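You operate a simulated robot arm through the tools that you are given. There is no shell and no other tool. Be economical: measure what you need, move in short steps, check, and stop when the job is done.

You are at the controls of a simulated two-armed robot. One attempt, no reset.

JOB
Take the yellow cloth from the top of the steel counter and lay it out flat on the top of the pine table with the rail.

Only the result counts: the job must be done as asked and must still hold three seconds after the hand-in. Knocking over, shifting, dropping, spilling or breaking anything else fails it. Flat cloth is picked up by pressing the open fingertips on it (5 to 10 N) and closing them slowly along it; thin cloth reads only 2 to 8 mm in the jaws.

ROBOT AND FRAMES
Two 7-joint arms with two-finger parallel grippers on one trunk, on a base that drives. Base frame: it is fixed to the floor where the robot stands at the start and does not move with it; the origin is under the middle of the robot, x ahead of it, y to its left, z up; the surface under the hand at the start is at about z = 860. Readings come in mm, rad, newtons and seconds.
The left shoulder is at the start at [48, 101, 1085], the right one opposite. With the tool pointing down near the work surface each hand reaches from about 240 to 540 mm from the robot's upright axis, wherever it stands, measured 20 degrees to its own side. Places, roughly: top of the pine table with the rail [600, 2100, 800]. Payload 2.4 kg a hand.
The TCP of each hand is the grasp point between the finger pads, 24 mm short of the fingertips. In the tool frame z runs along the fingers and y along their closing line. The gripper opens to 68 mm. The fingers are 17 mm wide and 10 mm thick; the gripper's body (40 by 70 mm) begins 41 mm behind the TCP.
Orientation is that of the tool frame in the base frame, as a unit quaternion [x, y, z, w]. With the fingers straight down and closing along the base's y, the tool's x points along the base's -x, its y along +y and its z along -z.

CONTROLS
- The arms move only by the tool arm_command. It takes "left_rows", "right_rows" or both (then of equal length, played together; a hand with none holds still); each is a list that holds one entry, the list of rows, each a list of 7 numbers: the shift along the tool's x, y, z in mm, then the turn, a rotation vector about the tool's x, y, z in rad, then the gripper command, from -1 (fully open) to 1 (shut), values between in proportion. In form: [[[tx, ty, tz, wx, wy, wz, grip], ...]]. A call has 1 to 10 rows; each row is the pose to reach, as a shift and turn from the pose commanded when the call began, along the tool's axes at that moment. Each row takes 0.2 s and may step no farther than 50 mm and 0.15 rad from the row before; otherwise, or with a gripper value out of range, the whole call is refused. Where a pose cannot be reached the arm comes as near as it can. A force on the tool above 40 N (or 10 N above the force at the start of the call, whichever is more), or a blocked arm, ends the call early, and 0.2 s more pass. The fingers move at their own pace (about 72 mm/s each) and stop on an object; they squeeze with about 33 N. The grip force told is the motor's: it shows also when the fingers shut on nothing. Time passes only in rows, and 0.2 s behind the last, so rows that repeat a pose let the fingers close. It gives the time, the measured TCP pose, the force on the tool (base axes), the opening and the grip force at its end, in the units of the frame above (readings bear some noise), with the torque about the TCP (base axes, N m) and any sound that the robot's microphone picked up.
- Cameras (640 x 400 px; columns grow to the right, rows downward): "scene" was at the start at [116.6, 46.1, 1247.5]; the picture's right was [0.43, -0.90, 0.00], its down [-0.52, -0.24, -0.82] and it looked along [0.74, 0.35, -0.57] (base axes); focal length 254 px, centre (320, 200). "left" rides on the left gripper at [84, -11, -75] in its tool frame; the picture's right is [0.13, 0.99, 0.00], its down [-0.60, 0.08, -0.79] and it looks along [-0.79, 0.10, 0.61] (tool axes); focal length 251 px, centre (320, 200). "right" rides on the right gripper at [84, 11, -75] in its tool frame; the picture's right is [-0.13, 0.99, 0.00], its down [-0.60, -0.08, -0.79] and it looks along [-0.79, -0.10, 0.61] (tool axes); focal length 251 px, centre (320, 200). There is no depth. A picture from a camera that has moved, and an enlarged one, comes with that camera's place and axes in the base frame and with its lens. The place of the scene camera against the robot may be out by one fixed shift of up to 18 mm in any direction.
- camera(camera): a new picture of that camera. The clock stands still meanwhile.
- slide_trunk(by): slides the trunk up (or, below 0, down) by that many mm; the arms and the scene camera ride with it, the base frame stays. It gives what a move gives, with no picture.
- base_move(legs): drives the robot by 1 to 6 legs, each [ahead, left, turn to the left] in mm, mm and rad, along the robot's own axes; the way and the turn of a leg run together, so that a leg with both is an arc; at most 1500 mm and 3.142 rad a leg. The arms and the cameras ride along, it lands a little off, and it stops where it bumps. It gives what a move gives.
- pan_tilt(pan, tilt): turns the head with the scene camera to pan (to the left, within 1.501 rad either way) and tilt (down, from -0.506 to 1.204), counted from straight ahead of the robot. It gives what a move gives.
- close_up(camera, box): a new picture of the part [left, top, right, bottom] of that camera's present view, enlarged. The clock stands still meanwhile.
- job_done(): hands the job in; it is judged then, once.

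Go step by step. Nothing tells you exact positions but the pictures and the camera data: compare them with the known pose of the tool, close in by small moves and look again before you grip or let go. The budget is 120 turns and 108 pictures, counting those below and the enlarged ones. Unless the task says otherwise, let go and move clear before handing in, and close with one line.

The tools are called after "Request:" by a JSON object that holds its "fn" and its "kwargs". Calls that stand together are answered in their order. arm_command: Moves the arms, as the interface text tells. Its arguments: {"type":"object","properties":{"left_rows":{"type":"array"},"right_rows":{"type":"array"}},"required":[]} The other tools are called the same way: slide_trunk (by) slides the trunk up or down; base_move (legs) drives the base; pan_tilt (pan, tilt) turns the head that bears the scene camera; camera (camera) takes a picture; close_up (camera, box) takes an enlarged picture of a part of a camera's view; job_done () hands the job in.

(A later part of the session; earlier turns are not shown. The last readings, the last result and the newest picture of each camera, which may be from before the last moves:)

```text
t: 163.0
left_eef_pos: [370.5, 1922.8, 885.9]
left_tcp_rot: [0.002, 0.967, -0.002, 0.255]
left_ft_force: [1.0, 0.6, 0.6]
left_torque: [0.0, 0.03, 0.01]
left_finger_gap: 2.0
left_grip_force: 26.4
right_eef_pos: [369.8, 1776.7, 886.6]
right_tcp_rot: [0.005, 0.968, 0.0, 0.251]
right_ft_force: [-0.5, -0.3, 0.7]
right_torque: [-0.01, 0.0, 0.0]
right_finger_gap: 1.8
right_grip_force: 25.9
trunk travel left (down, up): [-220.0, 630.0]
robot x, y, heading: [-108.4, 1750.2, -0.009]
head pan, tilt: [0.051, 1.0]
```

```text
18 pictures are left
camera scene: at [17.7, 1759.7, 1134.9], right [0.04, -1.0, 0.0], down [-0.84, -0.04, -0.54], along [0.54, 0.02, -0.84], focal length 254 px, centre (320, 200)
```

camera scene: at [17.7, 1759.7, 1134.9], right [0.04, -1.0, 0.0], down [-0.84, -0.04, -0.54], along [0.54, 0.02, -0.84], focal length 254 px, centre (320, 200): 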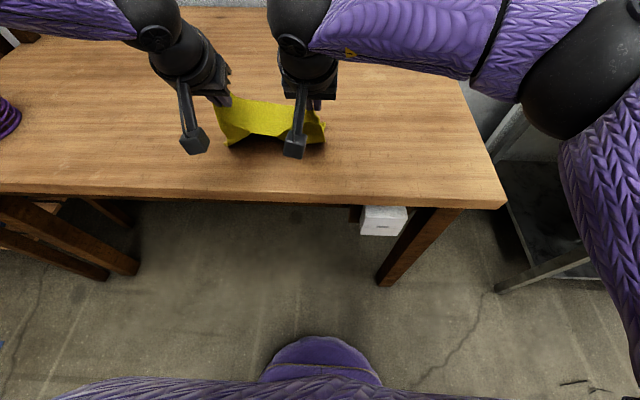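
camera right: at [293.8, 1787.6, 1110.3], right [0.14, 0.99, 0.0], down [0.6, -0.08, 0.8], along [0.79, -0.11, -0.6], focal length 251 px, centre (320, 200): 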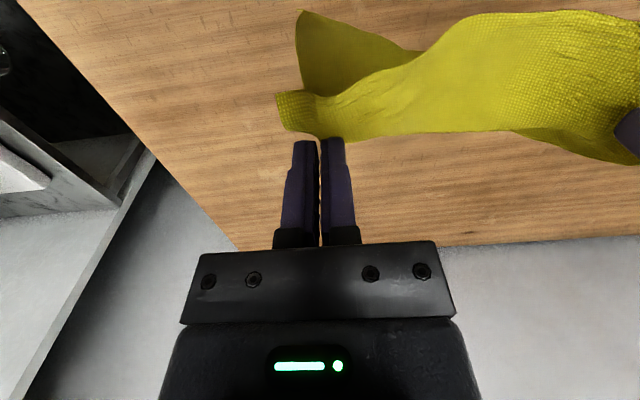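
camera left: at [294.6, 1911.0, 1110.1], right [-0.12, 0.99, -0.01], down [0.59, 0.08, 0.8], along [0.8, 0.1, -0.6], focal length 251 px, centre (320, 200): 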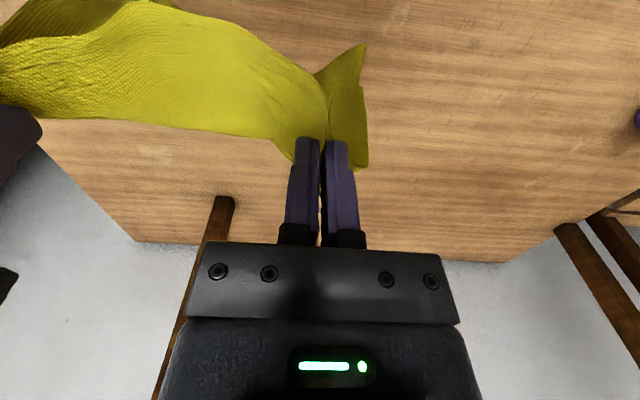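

Request:
{"fn": "camera", "kwargs": {"camera": "left"}}

```text
17 pictures are left
camera left: at [260.5, 1913.3, 910.9], right [-0.11, 0.99, -0.07], down [0.14, 0.08, 0.99], along [0.98, 0.1, -0.14], focal length 251 px, centre (320, 200)
```

left: 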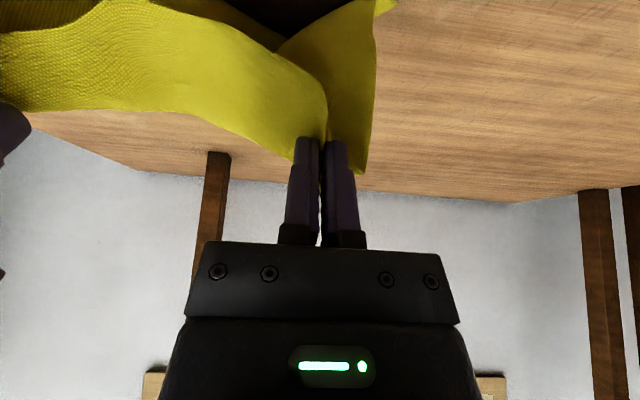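

The sheet's free length is shorter than I assumed, so I began backing before it touched. I'll re-hang it: raise, go forward, lower to true contact, then lay with finer steps.

Request:
{"fn": "slide_trunk", "kwargs": {"by": 90}}

Request:
{"fn": "base_move", "kwargs": {"legs": [[118, 0, 0]]}}

Request:
{"fn": "slide_trunk", "kwargs": {"by": -40}}

Request:
{"fn": "slide_trunk", "kwargs": {"by": -15}}

Request:
{"fn": "base_move", "kwargs": {"legs": [[-15, 0, 0]]}}

Request:
{"fn": "slide_trunk", "kwargs": {"by": -20}}

Request:
{"fn": "base_move", "kwargs": {"legs": [[-20, 0, 0]]}}

Request:
{"fn": "slide_trunk", "kwargs": {"by": -22}}

Request:
{"fn": "base_move", "kwargs": {"legs": [[-24, 0, 0]]}}

Request:
{"fn": "camera", "kwargs": {"camera": "right"}}

```text
t: 164.3
left_eef_pos: [371.0, 1922.0, 977.4]
left_tcp_rot: [0.002, 0.967, -0.002, 0.254]
left_ft_force: [-0.1, 0.4, -0.6]
left_torque: [0.02, 0.01, -0.02]
left_finger_gap: 1.9
left_grip_force: 26.0
right_eef_pos: [370.2, 1776.8, 975.9]
right_tcp_rot: [0.004, 0.968, 0.0, 0.25]
right_ft_force: [-0.1, -0.8, -0.4]
right_torque: [0.01, 0.02, 0.0]
right_finger_gap: 1.7
right_grip_force: 25.9
trunk travel left (down, up): [-310.0, 539.0]
robot x, y, heading: [-109.2, 1750.4, -0.009]
head pan, tilt: [0.051, 1.0]
```

```text
t: 165.5
left_eef_pos: [489.5, 1923.3, 976.6]
left_tcp_rot: [0.002, 0.967, -0.002, 0.255]
left_ft_force: [-0.5, 0.4, -0.5]
left_torque: [0.01, 0.01, -0.02]
left_finger_gap: 2.1
left_grip_force: 25.8
right_eef_pos: [487.5, 1778.3, 975.9]
right_tcp_rot: [0.003, 0.968, 0.001, 0.252]
right_ft_force: [0.0, -0.4, -1.2]
right_torque: [0.05, 0.01, 0.01]
right_finger_gap: 1.6
right_grip_force: 26.2
trunk travel left (down, up): [-310.0, 539.0]
robot x, y, heading: [13.7, 1747.4, -0.002]
head pan, tilt: [0.051, 1.0]
```

```text
t: 166.3
left_eef_pos: [488.2, 1923.2, 936.2]
left_tcp_rot: [0.001, 0.967, -0.002, 0.254]
left_ft_force: [0.0, 0.4, 0.5]
left_torque: [0.02, 0.03, 0.02]
left_finger_gap: 2.1
left_grip_force: 26.3
right_eef_pos: [488.1, 1777.3, 937.6]
right_tcp_rot: [0.004, 0.968, 0.0, 0.251]
right_ft_force: [-0.1, -0.7, 0.6]
right_torque: [0.02, 0.01, 0.01]
right_finger_gap: 1.6
right_grip_force: 25.4
trunk travel left (down, up): [-270.0, 579.0]
robot x, y, heading: [11.4, 1748.1, -0.008]
head pan, tilt: [0.051, 1.0]
```

```text
t: 166.9
left_eef_pos: [489.5, 1923.0, 921.6]
left_tcp_rot: [0.001, 0.967, -0.002, 0.254]
left_ft_force: [0.3, 1.0, -0.4]
left_torque: [0.01, -0.01, -0.01]
left_finger_gap: 1.7
left_grip_force: 26.0
right_eef_pos: [488.8, 1777.8, 921.0]
right_tcp_rot: [0.003, 0.968, 0.0, 0.251]
right_ft_force: [0.9, -0.2, 0.3]
right_torque: [0.01, 0.0, 0.0]
right_finger_gap: 1.7
right_grip_force: 26.3
trunk travel left (down, up): [-255.0, 594.0]
robot x, y, heading: [10.5, 1745.8, -0.005]
head pan, tilt: [0.051, 1.0]
```

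```text
t: 167.7
left_eef_pos: [473.5, 1921.9, 921.5]
left_tcp_rot: [0.002, 0.967, -0.002, 0.254]
left_ft_force: [0.2, -0.5, 0.0]
left_torque: [0.0, 0.02, 0.0]
left_finger_gap: 1.9
left_grip_force: 26.0
right_eef_pos: [472.5, 1776.6, 920.4]
right_tcp_rot: [0.003, 0.968, -0.001, 0.251]
right_ft_force: [0.2, 1.0, 0.2]
right_torque: [0.03, 0.03, -0.02]
right_finger_gap: 1.9
right_grip_force: 26.1
trunk travel left (down, up): [-255.0, 594.0]
robot x, y, heading: [-1.9, 1747.8, -0.003]
head pan, tilt: [0.051, 1.0]
```

```text
t: 168.4
left_eef_pos: [473.5, 1923.1, 902.0]
left_tcp_rot: [0.002, 0.967, -0.002, 0.255]
left_ft_force: [0.2, 0.0, 0.3]
left_torque: [0.02, -0.01, -0.01]
left_finger_gap: 1.9
left_grip_force: 25.9
right_eef_pos: [472.3, 1776.4, 901.7]
right_tcp_rot: [0.003, 0.968, 0.0, 0.252]
right_ft_force: [-0.8, -0.3, 0.2]
right_torque: [0.03, 0.0, 0.02]
right_finger_gap: 1.7
right_grip_force: 25.9
trunk travel left (down, up): [-235.0, 614.0]
robot x, y, heading: [-4.2, 1744.3, -0.001]
head pan, tilt: [0.051, 1.0]
```

```text
t: 169.2
left_eef_pos: [452.5, 1922.2, 901.9]
left_tcp_rot: [0.0, 0.967, -0.002, 0.254]
left_ft_force: [0.9, 0.5, -0.1]
left_torque: [-0.02, 0.01, 0.01]
left_finger_gap: 2.1
left_grip_force: 25.8
right_eef_pos: [451.5, 1777.2, 900.6]
right_tcp_rot: [0.003, 0.968, 0.0, 0.252]
right_ft_force: [0.4, -0.6, 0.4]
right_torque: [-0.01, 0.0, -0.01]
right_finger_gap: 1.5
right_grip_force: 26.7
trunk travel left (down, up): [-235.0, 614.0]
robot x, y, heading: [-26.1, 1746.6, -0.008]
head pan, tilt: [0.051, 1.0]
```

```text
t: 169.9
left_eef_pos: [453.0, 1923.5, 879.6]
left_tcp_rot: [0.001, 0.967, -0.002, 0.254]
left_ft_force: [0.2, 0.7, 0.1]
left_torque: [-0.02, 0.02, -0.03]
left_finger_gap: 2.2
left_grip_force: 26.2
right_eef_pos: [451.2, 1778.2, 878.7]
right_tcp_rot: [0.003, 0.968, 0.0, 0.25]
right_ft_force: [-0.3, 0.2, 0.4]
right_torque: [0.03, 0.01, 0.01]
right_finger_gap: 1.6
right_grip_force: 25.9
trunk travel left (down, up): [-213.0, 636.0]
robot x, y, heading: [-22.4, 1749.5, -0.01]
head pan, tilt: [0.051, 1.0]
```

```text
t: 170.7
left_eef_pos: [429.6, 1923.5, 879.5]
left_tcp_rot: [0.0, 0.967, -0.001, 0.255]
left_ft_force: [0.3, 0.2, 0.1]
left_torque: [0.02, 0.01, 0.01]
left_finger_gap: 2.1
left_grip_force: 27.1
right_eef_pos: [428.2, 1778.3, 878.9]
right_tcp_rot: [0.004, 0.968, 0.0, 0.251]
right_ft_force: [0.2, -0.1, -0.2]
right_torque: [0.01, 0.01, 0.05]
right_finger_gap: 1.7
right_grip_force: 26.2
trunk travel left (down, up): [-213.0, 636.0]
robot x, y, heading: [-46.3, 1747.8, -0.006]
head pan, tilt: [0.051, 1.0]
```

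```text
16 pictures are left
camera right: at [318.6, 1790.7, 903.3], right [0.12, 0.99, 0.06], down [0.14, -0.08, 0.99], along [0.98, -0.11, -0.15], focal length 251 px, centre (320, 200)
```

right: 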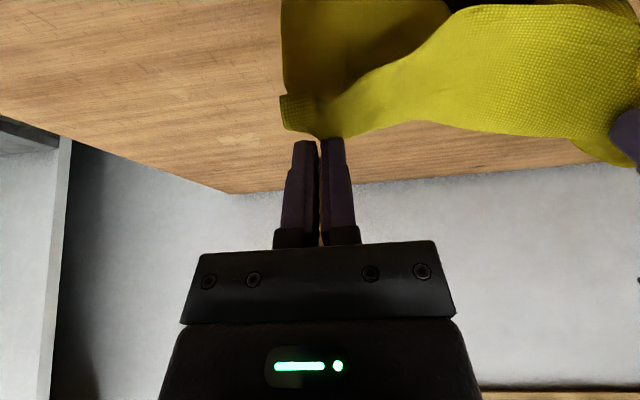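

Request:
{"fn": "slide_trunk", "kwargs": {"by": -24}}

Request:
{"fn": "base_move", "kwargs": {"legs": [[-28, 0, 0]]}}

Request:
{"fn": "slide_trunk", "kwargs": {"by": -25}}

Request:
{"fn": "base_move", "kwargs": {"legs": [[-28, 0, 0]]}}

Request:
{"fn": "slide_trunk", "kwargs": {"by": -25}}

Request:
{"fn": "base_move", "kwargs": {"legs": [[-28, 0, 0]]}}

Request:
{"fn": "slide_trunk", "kwargs": {"by": -20}}

Request:
{"fn": "camera", "kwargs": {"camera": "scene"}}

```text
t: 171.4
left_eef_pos: [428.2, 1924.2, 855.8]
left_tcp_rot: [0.001, 0.967, -0.002, 0.255]
left_ft_force: [0.2, -0.4, 0.2]
left_torque: [0.0, -0.01, 0.0]
left_finger_gap: 1.9
left_grip_force: 26.3
right_eef_pos: [428.4, 1777.8, 855.1]
right_tcp_rot: [0.003, 0.968, -0.001, 0.251]
right_ft_force: [0.2, 0.0, 0.1]
right_torque: [-0.01, 0.01, 0.02]
right_finger_gap: 1.4
right_grip_force: 25.9
trunk travel left (down, up): [-189.0, 660.0]
robot x, y, heading: [-46.3, 1748.1, -0.004]
head pan, tilt: [0.051, 1.0]
```

```text
t: 172.2
left_eef_pos: [401.2, 1924.4, 855.8]
left_tcp_rot: [0.0, 0.967, -0.001, 0.254]
left_ft_force: [0.5, 0.1, 0.4]
left_torque: [0.01, -0.01, -0.02]
left_finger_gap: 2.0
left_grip_force: 26.0
right_eef_pos: [400.0, 1778.1, 856.1]
right_tcp_rot: [0.002, 0.968, 0.001, 0.251]
right_ft_force: [0.7, -0.7, 1.4]
right_torque: [0.01, 0.0, -0.03]
right_finger_gap: 1.4
right_grip_force: 25.5
trunk travel left (down, up): [-189.0, 660.0]
robot x, y, heading: [-78.9, 1750.4, -0.01]
head pan, tilt: [0.051, 1.0]
```

```text
t: 172.9
left_eef_pos: [401.5, 1923.8, 831.6]
left_tcp_rot: [0.001, 0.967, -0.001, 0.255]
left_ft_force: [-0.3, -0.1, -0.2]
left_torque: [0.03, -0.02, -0.02]
left_finger_gap: 1.9
left_grip_force: 25.9
right_eef_pos: [399.8, 1778.3, 830.3]
right_tcp_rot: [0.002, 0.968, 0.0, 0.251]
right_ft_force: [-1.2, -0.2, 0.3]
right_torque: [0.0, -0.04, 0.04]
right_finger_gap: 1.4
right_grip_force: 26.0
trunk travel left (down, up): [-164.0, 685.0]
robot x, y, heading: [-78.8, 1748.8, -0.002]
head pan, tilt: [0.051, 1.0]
```

```text
t: 173.7
left_eef_pos: [372.6, 1924.3, 830.4]
left_tcp_rot: [0.001, 0.967, -0.002, 0.254]
left_ft_force: [0.2, 0.0, 0.6]
left_torque: [0.0, 0.04, 0.01]
left_finger_gap: 1.9
left_grip_force: 26.1
right_eef_pos: [372.1, 1778.7, 830.9]
right_tcp_rot: [0.002, 0.968, 0.0, 0.252]
right_ft_force: [-0.1, -0.1, 0.5]
right_torque: [0.0, 0.01, -0.01]
right_finger_gap: 1.5
right_grip_force: 26.2
trunk travel left (down, up): [-164.0, 685.0]
robot x, y, heading: [-107.2, 1749.5, -0.003]
head pan, tilt: [0.051, 1.0]
```

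```text
t: 174.4
left_eef_pos: [371.8, 1924.1, 806.6]
left_tcp_rot: [0.001, 0.967, -0.002, 0.254]
left_ft_force: [-0.2, -0.3, 0.3]
left_torque: [-0.02, 0.02, -0.01]
left_finger_gap: 2.1
left_grip_force: 26.1
right_eef_pos: [371.2, 1778.4, 805.5]
right_tcp_rot: [0.003, 0.968, 0.0, 0.252]
right_ft_force: [0.9, 0.1, -0.1]
right_torque: [-0.05, 0.02, 0.02]
right_finger_gap: 1.6
right_grip_force: 26.0
trunk travel left (down, up): [-139.0, 710.0]
robot x, y, heading: [-101.9, 1750.8, -0.001]
head pan, tilt: [0.051, 1.0]
```

```text
t: 175.3
left_eef_pos: [345.8, 1925.7, 805.4]
left_tcp_rot: [0.0, 0.967, -0.001, 0.254]
left_ft_force: [0.9, -0.3, -0.6]
left_torque: [-0.02, 0.04, -0.01]
left_finger_gap: 2.1
left_grip_force: 26.3
right_eef_pos: [344.5, 1779.2, 805.0]
right_tcp_rot: [0.001, 0.968, 0.0, 0.251]
right_ft_force: [0.5, 0.5, -0.4]
right_torque: [0.02, -0.01, 0.0]
right_finger_gap: 1.7
right_grip_force: 25.9
trunk travel left (down, up): [-139.0, 710.0]
robot x, y, heading: [-133.9, 1749.8, -0.008]
head pan, tilt: [0.051, 1.0]
```

```text
t: 175.9
left_eef_pos: [345.1, 1926.0, 785.9]
left_tcp_rot: [0.0, 0.967, -0.001, 0.255]
left_ft_force: [-0.6, -0.5, 0.0]
left_torque: [0.0, -0.01, -0.01]
left_finger_gap: 1.9
left_grip_force: 26.2
right_eef_pos: [343.1, 1779.1, 785.6]
right_tcp_rot: [0.004, 0.968, 0.0, 0.251]
right_ft_force: [0.6, -0.8, -0.7]
right_torque: [0.02, -0.03, 0.03]
right_finger_gap: 1.6
right_grip_force: 26.2
trunk travel left (down, up): [-119.0, 730.0]
robot x, y, heading: [-129.8, 1750.8, -0.001]
head pan, tilt: [0.051, 1.0]
```

```text
15 pictures are left
camera scene: at [21.5, 1760.0, 1031.3], right [0.05, -1.0, 0.0], down [-0.84, -0.04, -0.54], along [0.54, 0.03, -0.84], focal length 254 px, centre (320, 200)
```

scene: 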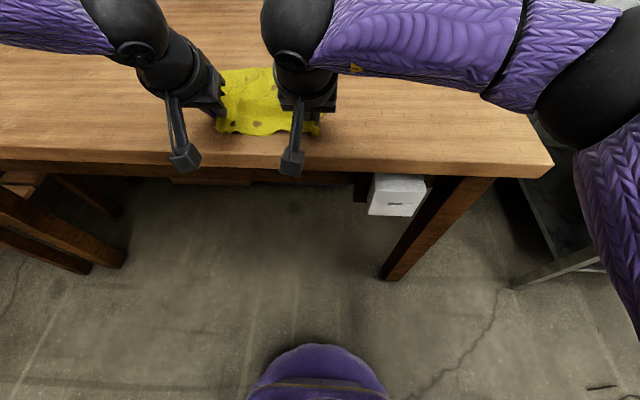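

The sheet is laid forward to x≈500. I'll pull back 25 mm to take up slack, spread slightly, lower and release.

Request:
{"fn": "base_move", "kwargs": {"legs": [[-25, 0, 0]]}}

Request:
{"fn": "arm_command", "kwargs": {"left_rows": [[[1, 3, 2.5, 0, 0, 0, 1], [2, 6, 4.5, 0, 0, 0, 1], [2, 6, 5, 0, 0, 0, 1], [2, 6, 5, 0, 0, 0, 0.7], [2, 6, 5, 0, 0, 0, 0.4], [2, 6, 5, 0, 0, 0, 0.1], [2, 6, 5, 0, 0, 0, 0]]], "right_rows": [[[1, -3, 2.5, 0, 0, 0, 1], [2, -6, 4.5, 0, 0, 0, 1], [2, -6, 5, 0, 0, 0, 1], [2, -6, 5, 0, 0, 0, 0.7], [2, -6, 5, 0, 0, 0, 0.4], [2, -6, 5, 0, 0, 0, 0.1], [2, -6, 5, 0, 0, 0, 0]]]}}

Request:
{"fn": "arm_command", "kwargs": {"left_rows": [[[-5, 0, -9, 0, 0, 0, 0], [-10, 0, -18, 0, 0, 0, 0], [-25, 0, -44, 0, 0, 0, 0], [-40, 0, -70, 0, 0, 0, 0]]], "right_rows": [[[-5, 0, -9, 0, 0, 0, 0], [-10, 0, -18, 0, 0, 0, 0], [-25, 0, -44, 0, 0, 0, 0], [-40, 0, -70, 0, 0, 0, 0]]]}}

Request:
{"fn": "slide_trunk", "kwargs": {"by": 180}}

Request:
{"fn": "camera", "kwargs": {"camera": "scene"}}

```text
t: 176.8
left_eef_pos: [319.4, 1925.7, 785.1]
left_tcp_rot: [0.0, 0.967, -0.001, 0.255]
left_ft_force: [0.4, -0.1, -0.3]
left_torque: [-0.01, -0.04, 0.0]
left_finger_gap: 1.9
left_grip_force: 25.9
right_eef_pos: [318.4, 1779.1, 785.9]
right_tcp_rot: [0.002, 0.968, 0.0, 0.252]
right_ft_force: [-0.2, -0.6, 0.4]
right_torque: [0.05, 0.01, -0.01]
right_finger_gap: 1.9
right_grip_force: 26.2
trunk travel left (down, up): [-119.0, 730.0]
robot x, y, heading: [-161.2, 1752.1, -0.0]
head pan, tilt: [0.051, 1.0]
```

```text
t: 178.3
left_eef_pos: [318.8, 1930.5, 780.4]
left_tcp_rot: [0.0, 0.967, -0.001, 0.255]
left_ft_force: [0.3, -0.9, 0.9]
left_torque: [-0.02, -0.04, -0.04]
left_finger_gap: 34.0
left_grip_force: 0.1
right_eef_pos: [318.7, 1773.0, 780.0]
right_tcp_rot: [0.003, 0.968, 0.0, 0.252]
right_ft_force: [0.4, -0.1, -0.6]
right_torque: [0.0, 0.0, 0.01]
right_finger_gap: 34.2
right_grip_force: 0.0
trunk travel left (down, up): [-119.0, 730.0]
robot x, y, heading: [-156.2, 1751.7, -0.004]
head pan, tilt: [0.051, 1.0]
```

```text
t: 179.3
left_eef_pos: [320.6, 1930.6, 861.0]
left_tcp_rot: [0.0, 0.967, -0.001, 0.253]
left_ft_force: [0.3, -0.8, -1.0]
left_torque: [0.0, 0.02, 0.05]
left_finger_gap: 33.8
left_grip_force: 0.1
right_eef_pos: [320.6, 1773.7, 859.7]
right_tcp_rot: [0.002, 0.968, 0.0, 0.251]
right_ft_force: [0.0, -0.1, 0.3]
right_torque: [-0.02, 0.0, 0.01]
right_finger_gap: 34.1
right_grip_force: 0.0
trunk travel left (down, up): [-119.0, 730.0]
robot x, y, heading: [-159.2, 1749.1, -0.004]
head pan, tilt: [0.051, 1.0]
```

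```text
t: 181.3
left_eef_pos: [320.0, 1931.1, 1041.0]
left_tcp_rot: [0.0, 0.967, -0.002, 0.254]
left_ft_force: [-0.1, -0.1, -0.4]
left_torque: [-0.02, 0.01, -0.02]
left_finger_gap: 34.0
left_grip_force: 0.1
right_eef_pos: [320.0, 1771.9, 1040.0]
right_tcp_rot: [0.002, 0.968, 0.001, 0.251]
right_ft_force: [-0.1, -0.8, 0.3]
right_torque: [0.01, -0.01, 0.01]
right_finger_gap: 33.9
right_grip_force: 0.1
trunk travel left (down, up): [-299.0, 550.0]
robot x, y, heading: [-159.0, 1748.4, -0.003]
head pan, tilt: [0.051, 1.0]
```

```text
14 pictures are left
camera scene: at [-51.0, 1760.3, 1215.0], right [0.05, -1.0, 0.0], down [-0.84, -0.04, -0.54], along [0.54, 0.03, -0.84], focal length 254 px, centre (320, 200)
```

scene: 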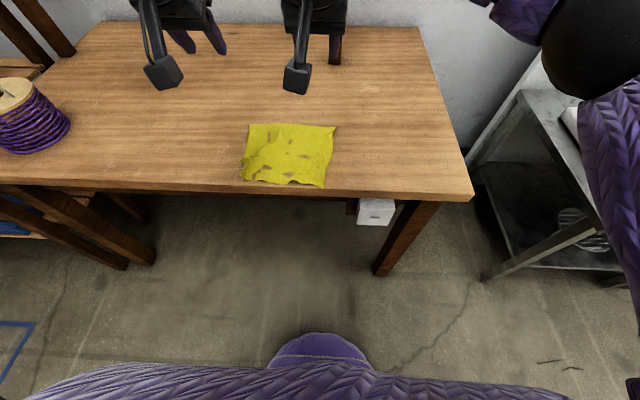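

Excellent, the cloth is spread out nearly square. I'll zoom in to check it.

Request:
{"fn": "close_up", "kwargs": {"camera": "scene", "box": [226, 112, 354, 204]}}

```text
4.35 times, centred on (290, 158) of scene
camera zoom: at [-51.0, 1760.3, 1215.0], right [0.05, -1.0, 0.0], down [-0.84, -0.04, -0.54], along [0.54, 0.03, -0.84], focal length 1102 px, centre (450, 383)
```

zoom: 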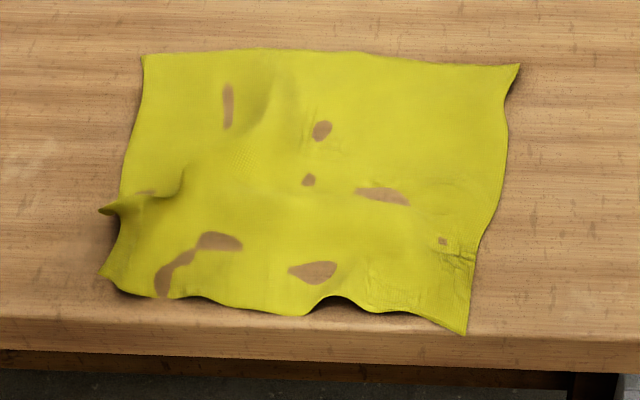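

The cloth is nearly flat. There's a ripple at the left edge, and the near-left corner is pulled in. I'll try a gentle smoothing: right fingers as an anchor, left fingers pressing the near-left corner and drawing it out a little.

Request:
{"fn": "base_move", "kwargs": {"legs": [[139, 0, 0]]}}

Request:
{"fn": "arm_command", "kwargs": {"left_rows": [[[32, 7, -18, 0, 0, 0, 1], [64, 14, -36, 0, 0, 0, 1], [96, 21, -54, 0, 0, 0, 1], [127, 26, -71, 0, 0, 0, 1], [127, 26, -71, 0, 0, 0, 1]]], "right_rows": [[[14, 5, -8, 0, 0, 0, 1], [28, 10, -16, 0, 0, 0, 1], [42, 15, -24, 0, 0, 0, 1], [56, 20, -31, 0, 0, 0, 1], [56, 20, -31, 0, 0, 0, 1]]]}}

Request:
{"fn": "slide_trunk", "kwargs": {"by": -235}}

Request:
{"fn": "camera", "kwargs": {"camera": "left"}}

```text
t: 182.7
left_eef_pos: [458.4, 1930.1, 1042.3]
left_tcp_rot: [0.001, 0.967, -0.002, 0.255]
left_ft_force: [0.9, 0.4, 0.4]
left_torque: [0.02, 0.0, 0.0]
left_finger_gap: 34.0
left_grip_force: 0.0
right_eef_pos: [457.8, 1771.8, 1039.6]
right_tcp_rot: [0.002, 0.968, 0.0, 0.249]
right_ft_force: [-0.9, 0.3, 0.3]
right_torque: [-0.02, -0.02, -0.03]
right_finger_gap: 33.8
right_grip_force: 0.1
trunk travel left (down, up): [-299.0, 550.0]
robot x, y, heading: [-20.6, 1750.0, -0.007]
head pan, tilt: [0.051, 1.0]
```

```text
t: 183.9
left_eef_pos: [314.2, 1956.2, 1041.0]
left_tcp_rot: [0.0, 0.967, -0.001, 0.254]
left_ft_force: [-0.5, 0.0, -0.2]
left_torque: [0.0, 0.0, 0.01]
left_finger_gap: 0.0
left_grip_force: 23.6
right_eef_pos: [394.1, 1792.3, 1038.8]
right_tcp_rot: [0.002, 0.968, 0.0, 0.25]
right_ft_force: [0.8, 0.2, -0.7]
right_torque: [0.01, 0.02, 0.03]
right_finger_gap: 0.0
right_grip_force: 23.5
trunk travel left (down, up): [-299.0, 550.0]
robot x, y, heading: [-22.5, 1745.6, -0.003]
head pan, tilt: [0.051, 1.0]
```

```text
t: 186.3
left_eef_pos: [314.2, 1956.3, 806.2]
left_tcp_rot: [0.001, 0.967, -0.003, 0.254]
left_ft_force: [-0.1, 0.7, -0.4]
left_torque: [-0.01, -0.02, 0.02]
left_finger_gap: 0.0
left_grip_force: 23.6
right_eef_pos: [394.5, 1792.0, 805.0]
right_tcp_rot: [0.003, 0.968, 0.0, 0.251]
right_ft_force: [0.5, -0.3, 0.0]
right_torque: [0.01, 0.03, 0.01]
right_finger_gap: 0.2
right_grip_force: 24.0
trunk travel left (down, up): [-64.0, 785.0]
robot x, y, heading: [-22.1, 1748.6, -0.006]
head pan, tilt: [0.051, 1.0]
```

```text
12 pictures are left
camera left: at [203.6, 1946.7, 830.2], right [-0.11, 0.99, -0.07], down [0.14, 0.08, 0.99], along [0.98, 0.1, -0.15], focal length 251 px, centre (320, 200)
```

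left: 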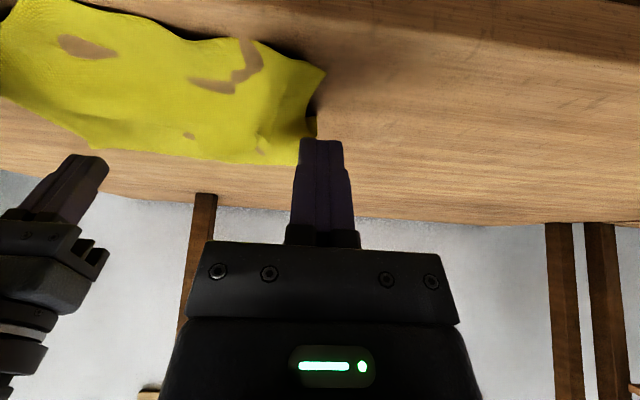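

The near-left corner is at (311, 1956). I'll move the left tips just inside it and lower both hands to just above the cloth.

Request:
{"fn": "arm_command", "kwargs": {"left_rows": [[[0, -15, 0, 0, 0, 0, 1], [5, -16, 9, 0, 0, 0, 1], [10, -16, 18, 0, 0, 0, 1], [13, -16, 23.5, 0, 0, 0, 1], [13, -16, 23.5, 0, 0, 0, 1]]], "right_rows": [[[0, 0, 0, 0, 0, 0, 1], [5, 0, 9, 0, 0, 0, 1], [10, 0, 18, 0, 0, 0, 1], [12.7, 0, 22.7, 0, 0, 0, 1], [12.7, 0, 22.7, 0, 0, 0, 1]]]}}

Request:
{"fn": "arm_command", "kwargs": {"left_rows": [[[0.5, 0, 0.9, 0, 0, 0, 1], [0.5, 0, 0.9, 0, 0, 0, 1]]], "right_rows": [[[0.5, 0, 0.9, 0, 0, 0, 1], [0.5, 0, 0.9, 0, 0, 0, 1]]]}}

```text
t: 187.5
left_eef_pos: [328.2, 1944.3, 788.7]
left_tcp_rot: [0.0, 0.968, -0.002, 0.253]
left_ft_force: [-0.5, 0.5, -0.4]
left_torque: [-0.01, 0.02, 0.01]
left_finger_gap: 0.0
left_grip_force: 23.5
left hand out of reach, approached as far as the arm can: row 2, 3, 4, 5
right_eef_pos: [394.2, 1792.7, 778.5]
right_tcp_rot: [0.003, 0.968, 0.001, 0.251]
right_ft_force: [-0.3, -1.4, -0.1]
right_torque: [0.01, 0.02, 0.0]
right_finger_gap: 0.0
right_grip_force: 23.7
trunk travel left (down, up): [-64.0, 785.0]
robot x, y, heading: [-20.2, 1748.4, -0.004]
head pan, tilt: [0.051, 1.0]
```

```text
t: 188.1
left_eef_pos: [329.6, 1944.0, 786.7]
left_tcp_rot: [0.001, 0.968, -0.002, 0.253]
left_ft_force: [-0.2, -1.0, -0.5]
left_torque: [0.01, 0.02, 0.02]
left_finger_gap: 0.0
left_grip_force: 23.1
right_eef_pos: [394.0, 1791.5, 777.9]
right_tcp_rot: [0.003, 0.968, 0.0, 0.251]
right_ft_force: [-0.2, -0.4, 0.2]
right_torque: [-0.01, -0.01, -0.01]
right_finger_gap: 0.2
right_grip_force: 23.6
trunk travel left (down, up): [-64.0, 785.0]
robot x, y, heading: [-20.3, 1748.6, -0.006]
head pan, tilt: [0.051, 1.0]
```

The left arm is at a limit, so I'll use the trunk for the last millimetres, with the right hand raised to match.

Request:
{"fn": "arm_command", "kwargs": {"right_rows": [[[-4.4, 0, -7.8, 0, 0, 0, 1], [-4.4, 0, -7.8, 0, 0, 0, 1]]]}}

Request:
{"fn": "slide_trunk", "kwargs": {"by": -9}}

Request:
{"fn": "slide_trunk", "kwargs": {"by": -1.5}}

```text
t: 188.7
left_eef_pos: [328.1, 1942.8, 786.9]
left_tcp_rot: [0.001, 0.967, -0.003, 0.253]
left_ft_force: [0.3, -0.8, 0.0]
left_torque: [0.03, 0.02, 0.0]
left_finger_gap: 0.1
left_grip_force: 23.5
right_eef_pos: [394.8, 1793.6, 786.0]
right_tcp_rot: [0.003, 0.968, 0.0, 0.252]
right_ft_force: [0.2, 0.0, -0.3]
right_torque: [0.01, 0.01, -0.03]
right_finger_gap: 0.0
right_grip_force: 23.4
trunk travel left (down, up): [-64.0, 785.0]
robot x, y, heading: [-21.3, 1748.6, -0.007]
head pan, tilt: [0.051, 1.0]
```

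```text
t: 189.3
left_eef_pos: [330.1, 1943.9, 775.7]
left_tcp_rot: [0.0, 0.968, -0.001, 0.251]
left_ft_force: [2.2, 1.6, 20.3]
left_torque: [0.06, -0.12, 0.02]
left_finger_gap: 0.1
left_grip_force: 23.5
right_eef_pos: [394.1, 1793.0, 777.9]
right_tcp_rot: [0.002, 0.968, 0.001, 0.251]
right_ft_force: [0.9, -0.9, 0.2]
right_torque: [0.05, -0.02, 0.01]
right_finger_gap: 0.0
right_grip_force: 23.8
trunk travel left (down, up): [-55.0, 794.0]
robot x, y, heading: [-18.4, 1749.1, -0.005]
head pan, tilt: [0.051, 1.0]
```

```text
t: 189.8
left_eef_pos: [330.7, 1942.3, 776.2]
left_tcp_rot: [0.002, 0.967, -0.002, 0.253]
left_ft_force: [-1.9, -0.4, 15.2]
left_torque: [-0.02, 0.02, 0.01]
left_finger_gap: 0.0
left_grip_force: 23.5
right_eef_pos: [393.3, 1791.6, 776.2]
right_tcp_rot: [0.002, 0.968, 0.001, 0.251]
right_ft_force: [-1.3, -0.1, 0.2]
right_torque: [0.05, -0.01, -0.01]
right_finger_gap: 0.0
right_grip_force: 23.3
trunk travel left (down, up): [-54.0, 796.0]
robot x, y, heading: [-15.8, 1748.5, -0.005]
head pan, tilt: [0.051, 1.0]
stopped: the force on the tool passed its limit at 42 N (the readings are from after the stop); the commanded pose is now the measured one
```

Left presses at 15 N. I'll set the right anchor and drag the left corner outward in small steps.

Request:
{"fn": "arm_command", "kwargs": {"left_rows": [[[0, 0, 0, 0, 0, 0, 1], [0, 0, 0, 0, 0, 0, 1], [2.6, 4, -1.5, 0, 0, 0, 1], [5.2, 8, -2.9, 0, 0, 0, 1], [7.8, 12, -4.4, 0, 0, 0, 1], [10.4, 16, -5.8, 0, 0, 0, 1], [13, 19, -7.3, 0, 0, 0, 1]]], "right_rows": [[[0.5, 0, 0.9, 0, 0, 0, 1], [0.8, 0, 1.4, 0, 0, 0, 1], [0.8, 0, 1.4, 0, 0, 0, 1], [0.8, 0, 1.4, 0, 0, 0, 1], [0.8, 0, 1.4, 0, 0, 0, 1], [0.8, 0, 1.4, 0, 0, 0, 1], [0.8, 0, 1.4, 0, 0, 0, 1]]]}}

Request:
{"fn": "camera", "kwargs": {"camera": "left"}}

```text
t: 191.4
left_eef_pos: [321.7, 1963.9, 779.2]
left_tcp_rot: [0.0, 0.968, -0.002, 0.25]
left_ft_force: [0.1, 0.3, 0.2]
left_torque: [0.0, 0.0, -0.01]
left_finger_gap: 0.0
left_grip_force: 23.6
left hand out of reach, approached as far as the arm can: row 4, 5, 6, 7
right_eef_pos: [394.3, 1791.5, 776.1]
right_tcp_rot: [0.002, 0.968, 0.0, 0.252]
right_ft_force: [-1.4, -3.4, 20.7]
right_torque: [-0.1, -0.06, -0.03]
right_finger_gap: 0.0
right_grip_force: 23.5
trunk travel left (down, up): [-54.0, 796.0]
robot x, y, heading: [-22.4, 1750.1, -0.01]
head pan, tilt: [0.051, 1.0]
```

```text
11 pictures are left
camera left: at [212.0, 1954.8, 804.1], right [-0.11, 0.99, -0.07], down [0.14, 0.08, 0.99], along [0.98, 0.1, -0.15], focal length 251 px, centre (320, 200)
```

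left: 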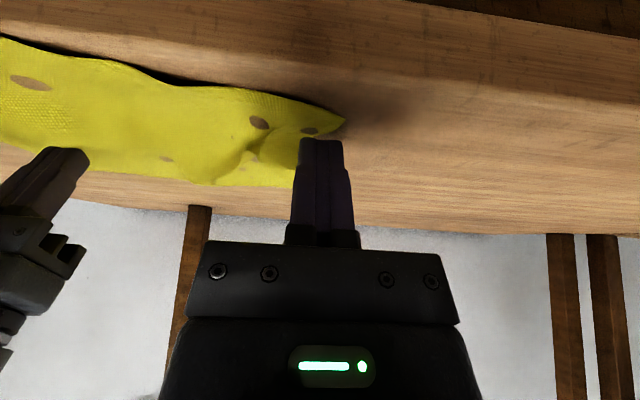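

The corner moved outward. I'll lift straight up and check from above.

Request:
{"fn": "slide_trunk", "kwargs": {"by": 245}}

Request:
{"fn": "base_move", "kwargs": {"legs": [[-60, 0, 0]]}}

Request:
{"fn": "camera", "kwargs": {"camera": "scene"}}

```text
t: 193.9
left_eef_pos: [322.7, 1965.2, 1024.5]
left_tcp_rot: [0.001, 0.968, -0.002, 0.252]
left_ft_force: [0.4, -0.5, 0.4]
left_torque: [0.02, 0.03, -0.01]
left_finger_gap: 0.1
left_grip_force: 23.4
right_eef_pos: [394.9, 1792.1, 1021.4]
right_tcp_rot: [0.002, 0.968, 0.0, 0.251]
right_ft_force: [0.0, 0.3, 0.3]
right_torque: [0.0, 0.03, 0.01]
right_finger_gap: 0.0
right_grip_force: 24.1
trunk travel left (down, up): [-299.0, 551.0]
robot x, y, heading: [-20.2, 1746.3, -0.005]
head pan, tilt: [0.051, 1.0]
```

```text
t: 194.9
left_eef_pos: [262.2, 1964.8, 1024.0]
left_tcp_rot: [0.001, 0.968, -0.002, 0.252]
left_ft_force: [-0.5, -0.9, 0.1]
left_torque: [0.0, -0.03, -0.01]
left_finger_gap: 0.0
left_grip_force: 24.0
right_eef_pos: [332.8, 1791.6, 1019.1]
right_tcp_rot: [0.002, 0.968, -0.001, 0.251]
right_ft_force: [0.1, 0.2, 0.4]
right_torque: [-0.02, -0.02, 0.01]
right_finger_gap: 0.0
right_grip_force: 23.8
trunk travel left (down, up): [-299.0, 551.0]
robot x, y, heading: [-81.6, 1749.8, -0.002]
head pan, tilt: [0.051, 1.0]
```

```text
10 pictures are left
camera scene: at [25.7, 1759.9, 1215.1], right [0.05, -1.0, 0.0], down [-0.84, -0.04, -0.54], along [0.54, 0.02, -0.84], focal length 254 px, centre (320, 200)
```

scene: 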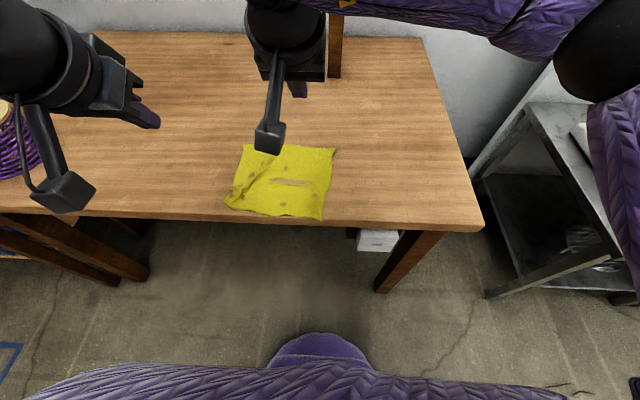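

Request:
{"fn": "close_up", "kwargs": {"camera": "scene", "box": [212, 138, 346, 230]}}

```text
4.35 times, centred on (279, 184) of scene
camera zoom: at [25.7, 1759.9, 1215.1], right [0.05, -1.0, 0.0], down [-0.84, -0.04, -0.54], along [0.54, 0.02, -0.84], focal length 1102 px, centre (498, 270)
```

zoom: 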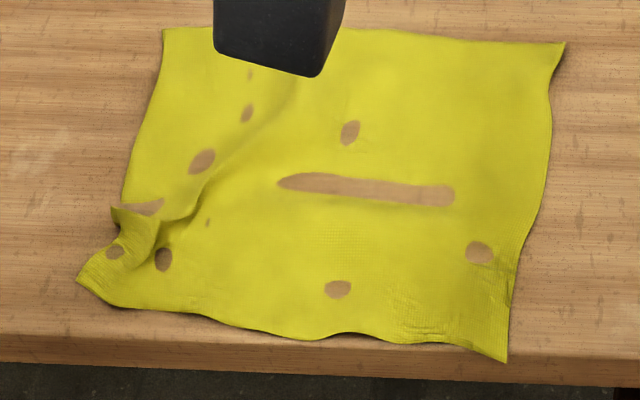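

Better: the near edge is now straight, with only a small tent left on the left edge. I'll do one more careful pull of that corner toward −x, with the grippers upright again for a better reach.

Request:
{"fn": "arm_command", "kwargs": {"left_rows": [[[11.7, 0, 20.9, 0, 0.1, 0, 1], [23.4, 0, 41.8, 0, 0.2, 0, 1], [35.1, 0, 62.7, 0, 0.3, 0, 1], [46.8, 0, 83.6, 0, 0.4, 0, 1], [58.6, 0, 104.6, 0, 0.5, 0, 1], [58.6, 0, 104.6, 0, 0.51, 0, 1]]], "right_rows": [[[11.7, 0, 20.9, 0, 0.1, 0, 1], [23.4, 0, 41.8, 0, 0.2, 0, 1], [35.1, 0, 62.7, 0, 0.3, 0, 1], [46.8, 0, 83.6, 0, 0.4, 0, 1], [58.6, 0, 104.6, 0, 0.5, 0, 1], [58.6, 0, 104.6, 0, 0.51, 0, 1]]]}}

Request:
{"fn": "base_move", "kwargs": {"legs": [[66, 0, 0]]}}

Request:
{"fn": "slide_trunk", "kwargs": {"by": -105}}

Request:
{"fn": "camera", "kwargs": {"camera": "left"}}

```text
t: 196.3
left_eef_pos: [261.9, 1964.7, 902.8]
left_tcp_rot: [0.0, 1.0, -0.001, -0.001]
left_ft_force: [-0.5, -0.2, -0.1]
left_torque: [-0.04, -0.02, -0.02]
left_finger_gap: 0.0
left_grip_force: 24.3
right_eef_pos: [332.8, 1791.0, 900.0]
right_tcp_rot: [0.002, 1.0, 0.001, -0.002]
right_ft_force: [-0.7, 0.4, 0.0]
right_torque: [0.03, -0.03, -0.02]
right_finger_gap: 0.1
right_grip_force: 23.2
trunk travel left (down, up): [-299.0, 551.0]
robot x, y, heading: [-83.2, 1752.3, -0.004]
head pan, tilt: [0.051, 1.0]
```

```text
t: 197.3
left_eef_pos: [327.9, 1963.7, 903.2]
left_tcp_rot: [0.002, 1.0, -0.001, -0.001]
left_ft_force: [-0.1, -0.3, -0.5]
left_torque: [0.04, 0.0, -0.01]
left_finger_gap: 0.0
left_grip_force: 23.9
right_eef_pos: [398.4, 1789.6, 898.5]
right_tcp_rot: [0.004, 1.0, 0.0, -0.001]
right_ft_force: [-0.1, -0.6, -1.0]
right_torque: [0.0, 0.01, 0.01]
right_finger_gap: 0.0
right_grip_force: 24.2
trunk travel left (down, up): [-299.0, 551.0]
robot x, y, heading: [-14.0, 1750.1, -0.007]
head pan, tilt: [0.051, 1.0]
```

```text
t: 198.7
left_eef_pos: [327.7, 1964.6, 798.8]
left_tcp_rot: [0.001, 1.0, -0.001, 0.0]
left_ft_force: [0.8, 0.6, 0.0]
left_torque: [0.0, -0.02, 0.01]
left_finger_gap: 0.0
left_grip_force: 24.0
right_eef_pos: [397.9, 1790.4, 795.7]
right_tcp_rot: [0.003, 1.0, 0.001, -0.001]
right_ft_force: [0.0, 1.6, -0.8]
right_torque: [0.01, -0.04, -0.02]
right_finger_gap: 0.3
right_grip_force: 23.7
trunk travel left (down, up): [-194.0, 656.0]
robot x, y, heading: [-15.6, 1747.2, -0.007]
head pan, tilt: [0.051, 1.0]
```

```text
8 pictures are left
camera left: at [243.7, 1954.6, 874.7], right [-0.13, 0.99, 0.0], down [0.6, 0.08, 0.79], along [0.79, 0.1, -0.61], focal length 251 px, centre (320, 200)
```

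left: 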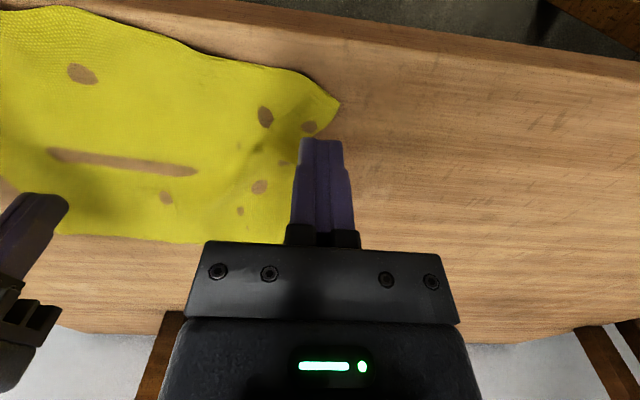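

The corner is at (317, 1973). I'll press just inside it with the left and anchor with the right.

Request:
{"fn": "arm_command", "kwargs": {"left_rows": [[[-3, -6, 8, 0, 0, 0, 1], [-3, -6, 15, 0, 0, 0, 1], [-3, -6, 20, 0, 0, 0, 1], [-3, -6, 22, 0, 0, 0, 1], [-3, -6, 22, 0, 0, 0, 1]]], "right_rows": [[[0, 4, 8, 0, 0, 0, 1], [0, 8, 15, 0, 0, 0, 1], [0, 8, 18, 0, 0, 0, 1], [0, 8, 19, 0, 0, 0, 1], [0, 8, 19, 0, 0, 0, 1]]]}}

Request:
{"fn": "arm_command", "kwargs": {"left_rows": [[[0, 0, 1, 0, 0, 0, 1], [0, 0, 1, 0, 0, 0, 1]]], "right_rows": [[[0, 0, 1, 0, 0, 0, 1], [0, 0, 1, 0, 0, 0, 1]]]}}

```text
t: 199.8
left_eef_pos: [329.7, 1957.1, 777.0]
left_tcp_rot: [0.001, 1.0, -0.002, 0.0]
left_ft_force: [0.2, -0.4, 1.1]
left_torque: [-0.04, 0.0, 0.0]
left_finger_gap: 0.0
left_grip_force: 23.6
right_eef_pos: [398.2, 1797.4, 775.1]
right_tcp_rot: [0.003, 1.0, 0.001, -0.001]
right_ft_force: [0.4, 0.6, 0.6]
right_torque: [0.02, 0.01, 0.0]
right_finger_gap: 0.1
right_grip_force: 23.7
trunk travel left (down, up): [-194.0, 656.0]
robot x, y, heading: [-17.1, 1751.8, -0.004]
head pan, tilt: [0.051, 1.0]
```

```text
t: 200.4
left_eef_pos: [330.3, 1956.9, 776.3]
left_tcp_rot: [0.002, 1.0, -0.003, -0.001]
left_ft_force: [0.0, 0.7, -0.4]
left_torque: [0.0, 0.0, 0.02]
left_finger_gap: 0.0
left_grip_force: 23.7
right_eef_pos: [398.3, 1798.3, 776.0]
right_tcp_rot: [0.003, 1.0, 0.001, -0.001]
right_ft_force: [1.6, 0.0, 7.1]
right_torque: [-0.06, -0.04, -0.03]
right_finger_gap: 0.0
right_grip_force: 23.3
trunk travel left (down, up): [-194.0, 656.0]
robot x, y, heading: [-13.5, 1747.2, -0.014]
head pan, tilt: [0.051, 1.0]
```

Request:
{"fn": "arm_command", "kwargs": {"left_rows": [[[0, 0, 1.2, 0, 0, 0, 1], [0, 0, 1.2, 0, 0, 0, 1]]], "right_rows": [[[0, 0, 0.5, 0, 0, 0, 1], [0, 0, 0.5, 0, 0, 0, 1]]]}}

```text
t: 201.1
left_eef_pos: [330.2, 1957.3, 775.2]
left_tcp_rot: [0.001, 1.0, -0.002, 0.0]
left_ft_force: [0.1, -0.4, 0.5]
left_torque: [0.02, 0.05, -0.02]
left_finger_gap: 0.0
left_grip_force: 23.4
right_eef_pos: [398.6, 1798.4, 775.5]
right_tcp_rot: [0.003, 1.0, 0.0, 0.0]
right_ft_force: [3.5, -2.3, 18.1]
right_torque: [-0.12, -0.1, 0.02]
right_finger_gap: 0.0
right_grip_force: 24.0
trunk travel left (down, up): [-194.0, 656.0]
robot x, y, heading: [-16.3, 1747.5, -0.009]
head pan, tilt: [0.051, 1.0]
```

Request:
{"fn": "arm_command", "kwargs": {"left_rows": [[[0, 0, 0.8, 0, 0, 0, 1], [0, 0, 1.5, 0, 0, 0, 1], [4, 0.5, 1.5, 0, 0, 0, 1], [8, 1, 1.5, 0, 0, 0, 1], [12, 1.5, 1.5, 0, 0, 0, 1], [16, 2, 1.5, 0, 0, 0, 1], [20, 2.5, 1.5, 0, 0, 0, 1], [24, 3, 1.5, 0, 0, 0, 1]]]}}

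Request:
{"fn": "camera", "kwargs": {"camera": "left"}}

```text
t: 202.8
left_eef_pos: [306.6, 1960.2, 775.0]
left_tcp_rot: [0.002, 1.0, -0.002, 0.001]
left_ft_force: [7.5, -1.3, 31.5]
left_torque: [-0.18, -0.15, 0.01]
left_finger_gap: 0.0
left_grip_force: 23.9
right_eef_pos: [397.5, 1797.5, 774.9]
right_tcp_rot: [0.003, 1.0, 0.001, -0.001]
right_ft_force: [-0.4, 3.0, 13.3]
right_torque: [0.04, -0.03, 0.04]
right_finger_gap: 0.0
right_grip_force: 23.8
trunk travel left (down, up): [-194.0, 656.0]
robot x, y, heading: [-12.5, 1748.9, -0.008]
head pan, tilt: [0.051, 1.0]
```

```text
7 pictures are left
camera left: at [222.1, 1951.0, 850.1], right [-0.12, 0.99, 0.0], down [0.6, 0.08, 0.79], along [0.79, 0.1, -0.61], focal length 251 px, centre (320, 200)
```

left: 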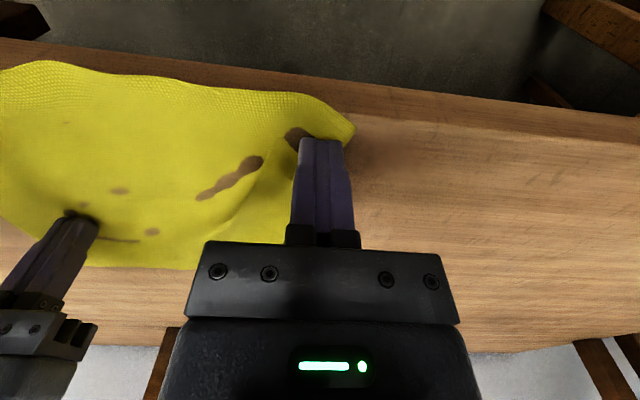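

The tent looks mostly gone. I'll lift straight up, move clear and inspect.

Request:
{"fn": "slide_trunk", "kwargs": {"by": 220}}

Request:
{"fn": "base_move", "kwargs": {"legs": [[-110, 0, 0]]}}

Request:
{"fn": "close_up", "kwargs": {"camera": "scene", "box": [210, 110, 370, 210]}}

```text
t: 205.2
left_eef_pos: [307.0, 1960.8, 992.9]
left_tcp_rot: [0.001, 1.0, -0.002, 0.0]
left_ft_force: [0.1, -0.2, -0.4]
left_torque: [-0.02, 0.03, -0.02]
left_finger_gap: 0.0
left_grip_force: 23.0
right_eef_pos: [398.1, 1799.1, 993.7]
right_tcp_rot: [0.003, 1.0, 0.001, -0.002]
right_ft_force: [0.6, 0.4, 0.6]
right_torque: [-0.01, 0.01, -0.01]
right_finger_gap: 0.1
right_grip_force: 23.5
trunk travel left (down, up): [-414.0, 436.0]
robot x, y, heading: [-17.0, 1748.8, -0.006]
head pan, tilt: [0.051, 1.0]
```

```text
t: 206.4
left_eef_pos: [198.5, 1961.5, 994.4]
left_tcp_rot: [0.002, 1.0, -0.002, 0.001]
left_ft_force: [0.8, -0.1, -0.1]
left_torque: [0.0, -0.02, 0.0]
left_finger_gap: 0.1
left_grip_force: 23.7
right_eef_pos: [288.7, 1798.8, 993.5]
right_tcp_rot: [0.005, 1.0, 0.002, -0.001]
right_ft_force: [0.1, 0.1, -0.3]
right_torque: [0.0, -0.02, 0.0]
right_finger_gap: 0.0
right_grip_force: 23.7
trunk travel left (down, up): [-414.0, 436.0]
robot x, y, heading: [-124.4, 1749.5, -0.007]
head pan, tilt: [0.051, 1.0]
```

```text
4.00 times, centred on (290, 160) of scene
camera zoom: at [-37.5, 1760.0, 1331.2], right [0.04, -1.0, 0.0], down [-0.84, -0.04, -0.54], along [0.54, 0.02, -0.84], focal length 1014 px, centre (440, 360)
```

zoom: 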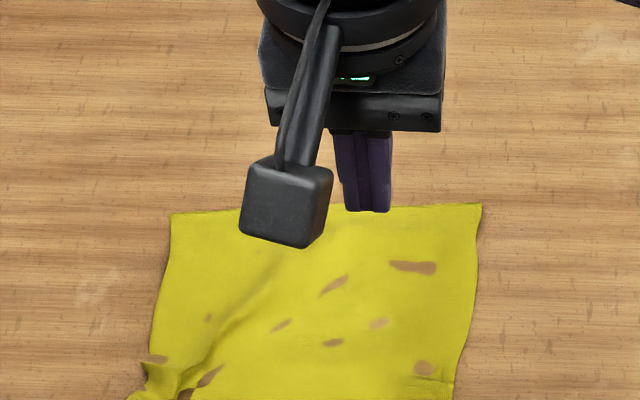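

Request:
{"fn": "close_up", "kwargs": {"camera": "scene", "box": [225, 155, 345, 230]}}

```text
5.33 times, centred on (285, 192) of scene
camera zoom: at [-37.5, 1760.0, 1331.2], right [0.04, -1.0, 0.0], down [-0.84, -0.04, -0.54], along [0.54, 0.02, -0.84], focal length 1352 px, centre (507, 240)
```

zoom: 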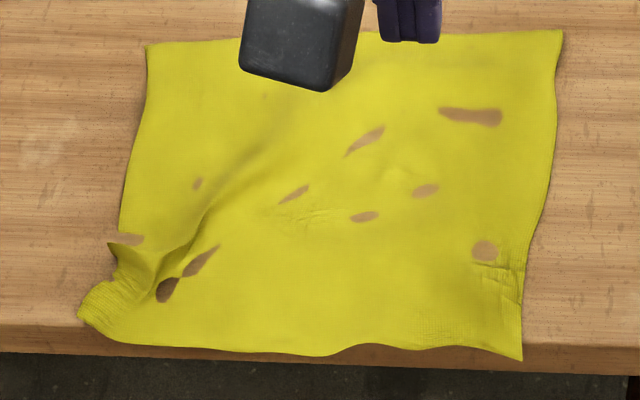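

The tent is mostly flattened, but the near rim now overhangs the table edge by a few millimetres. I'll press both hands on the cloth and shift it about 25 mm inward with the base.

Request:
{"fn": "base_move", "kwargs": {"legs": [[107, 0, 0]]}}

Request:
{"fn": "arm_command", "kwargs": {"left_rows": [[[-28, -12, 0, 0, 0, 0, 1], [-56, -24, 0, 0, 0, 0, 1], [-80, -36, 0, 0, 0, 0, 1], [-80, -36, 0, 0, 0, 0, 1]]]}}

Request:
{"fn": "slide_trunk", "kwargs": {"by": -213}}

```text
t: 207.6
left_eef_pos: [306.8, 1960.8, 993.5]
left_tcp_rot: [0.004, 1.0, -0.001, 0.0]
left_ft_force: [0.4, -0.2, -0.5]
left_torque: [-0.01, 0.03, -0.03]
left_finger_gap: 0.0
left_grip_force: 23.0
right_eef_pos: [398.0, 1797.4, 993.3]
right_tcp_rot: [0.004, 1.0, 0.001, -0.002]
right_ft_force: [0.7, -0.1, -0.1]
right_torque: [-0.04, 0.0, -0.01]
right_finger_gap: 0.0
right_grip_force: 23.5
trunk travel left (down, up): [-414.0, 436.0]
robot x, y, heading: [-19.0, 1750.1, -0.006]
head pan, tilt: [0.051, 1.0]
```

```text
t: 208.6
left_eef_pos: [386.1, 1923.5, 994.3]
left_tcp_rot: [0.003, 1.0, -0.002, 0.0]
left_ft_force: [0.2, 0.5, -0.8]
left_torque: [-0.01, 0.01, 0.01]
left_finger_gap: 0.4
left_grip_force: 22.9
right_eef_pos: [396.9, 1796.8, 993.6]
right_tcp_rot: [0.004, 1.0, 0.001, -0.001]
right_ft_force: [0.0, 0.8, -0.2]
right_torque: [-0.01, 0.01, -0.02]
right_finger_gap: 0.1
right_grip_force: 22.7
trunk travel left (down, up): [-414.0, 436.0]
robot x, y, heading: [-13.6, 1748.3, -0.007]
head pan, tilt: [0.051, 1.0]
```

```text
t: 210.8
left_eef_pos: [385.8, 1924.3, 781.1]
left_tcp_rot: [0.004, 1.0, -0.002, 0.0]
left_ft_force: [-0.7, 0.3, -0.2]
left_torque: [-0.02, 0.03, 0.0]
left_finger_gap: 0.1
left_grip_force: 23.6
right_eef_pos: [396.7, 1797.3, 780.5]
right_tcp_rot: [0.004, 1.0, 0.001, -0.001]
right_ft_force: [0.1, 0.1, 0.1]
right_torque: [-0.01, 0.01, 0.0]
right_finger_gap: 0.0
right_grip_force: 23.4
trunk travel left (down, up): [-201.0, 649.0]
robot x, y, heading: [-17.0, 1749.9, -0.006]
head pan, tilt: [0.051, 1.0]
```

Request:
{"fn": "arm_command", "kwargs": {"left_rows": [[[0, 0, 3, 0, 0, 0, 1], [0, 0, 5, 0, 0, 0, 1], [0, 0, 5.8, 0, 0, 0, 1], [0, 0, 5.8, 0, 0, 0, 1]]], "right_rows": [[[0, 0, 3, 0, 0, 0, 1], [0, 0, 4.5, 0, 0, 0, 1], [0, 0, 5.5, 0, 0, 0, 1], [0, 0, 5.5, 0, 0, 0, 1]]]}}

```text
t: 211.8
left_eef_pos: [385.9, 1923.2, 775.1]
left_tcp_rot: [0.004, 1.0, -0.001, 0.0]
left_ft_force: [-1.3, 0.5, 5.8]
left_torque: [0.04, 0.03, -0.02]
left_finger_gap: 0.0
left_grip_force: 23.4
right_eef_pos: [396.9, 1797.2, 774.8]
right_tcp_rot: [0.004, 1.0, 0.001, -0.001]
right_ft_force: [0.2, -0.6, 0.2]
right_torque: [0.03, -0.01, -0.01]
right_finger_gap: 0.0
right_grip_force: 23.6
trunk travel left (down, up): [-201.0, 649.0]
robot x, y, heading: [-18.0, 1745.7, -0.009]
head pan, tilt: [0.051, 1.0]
```

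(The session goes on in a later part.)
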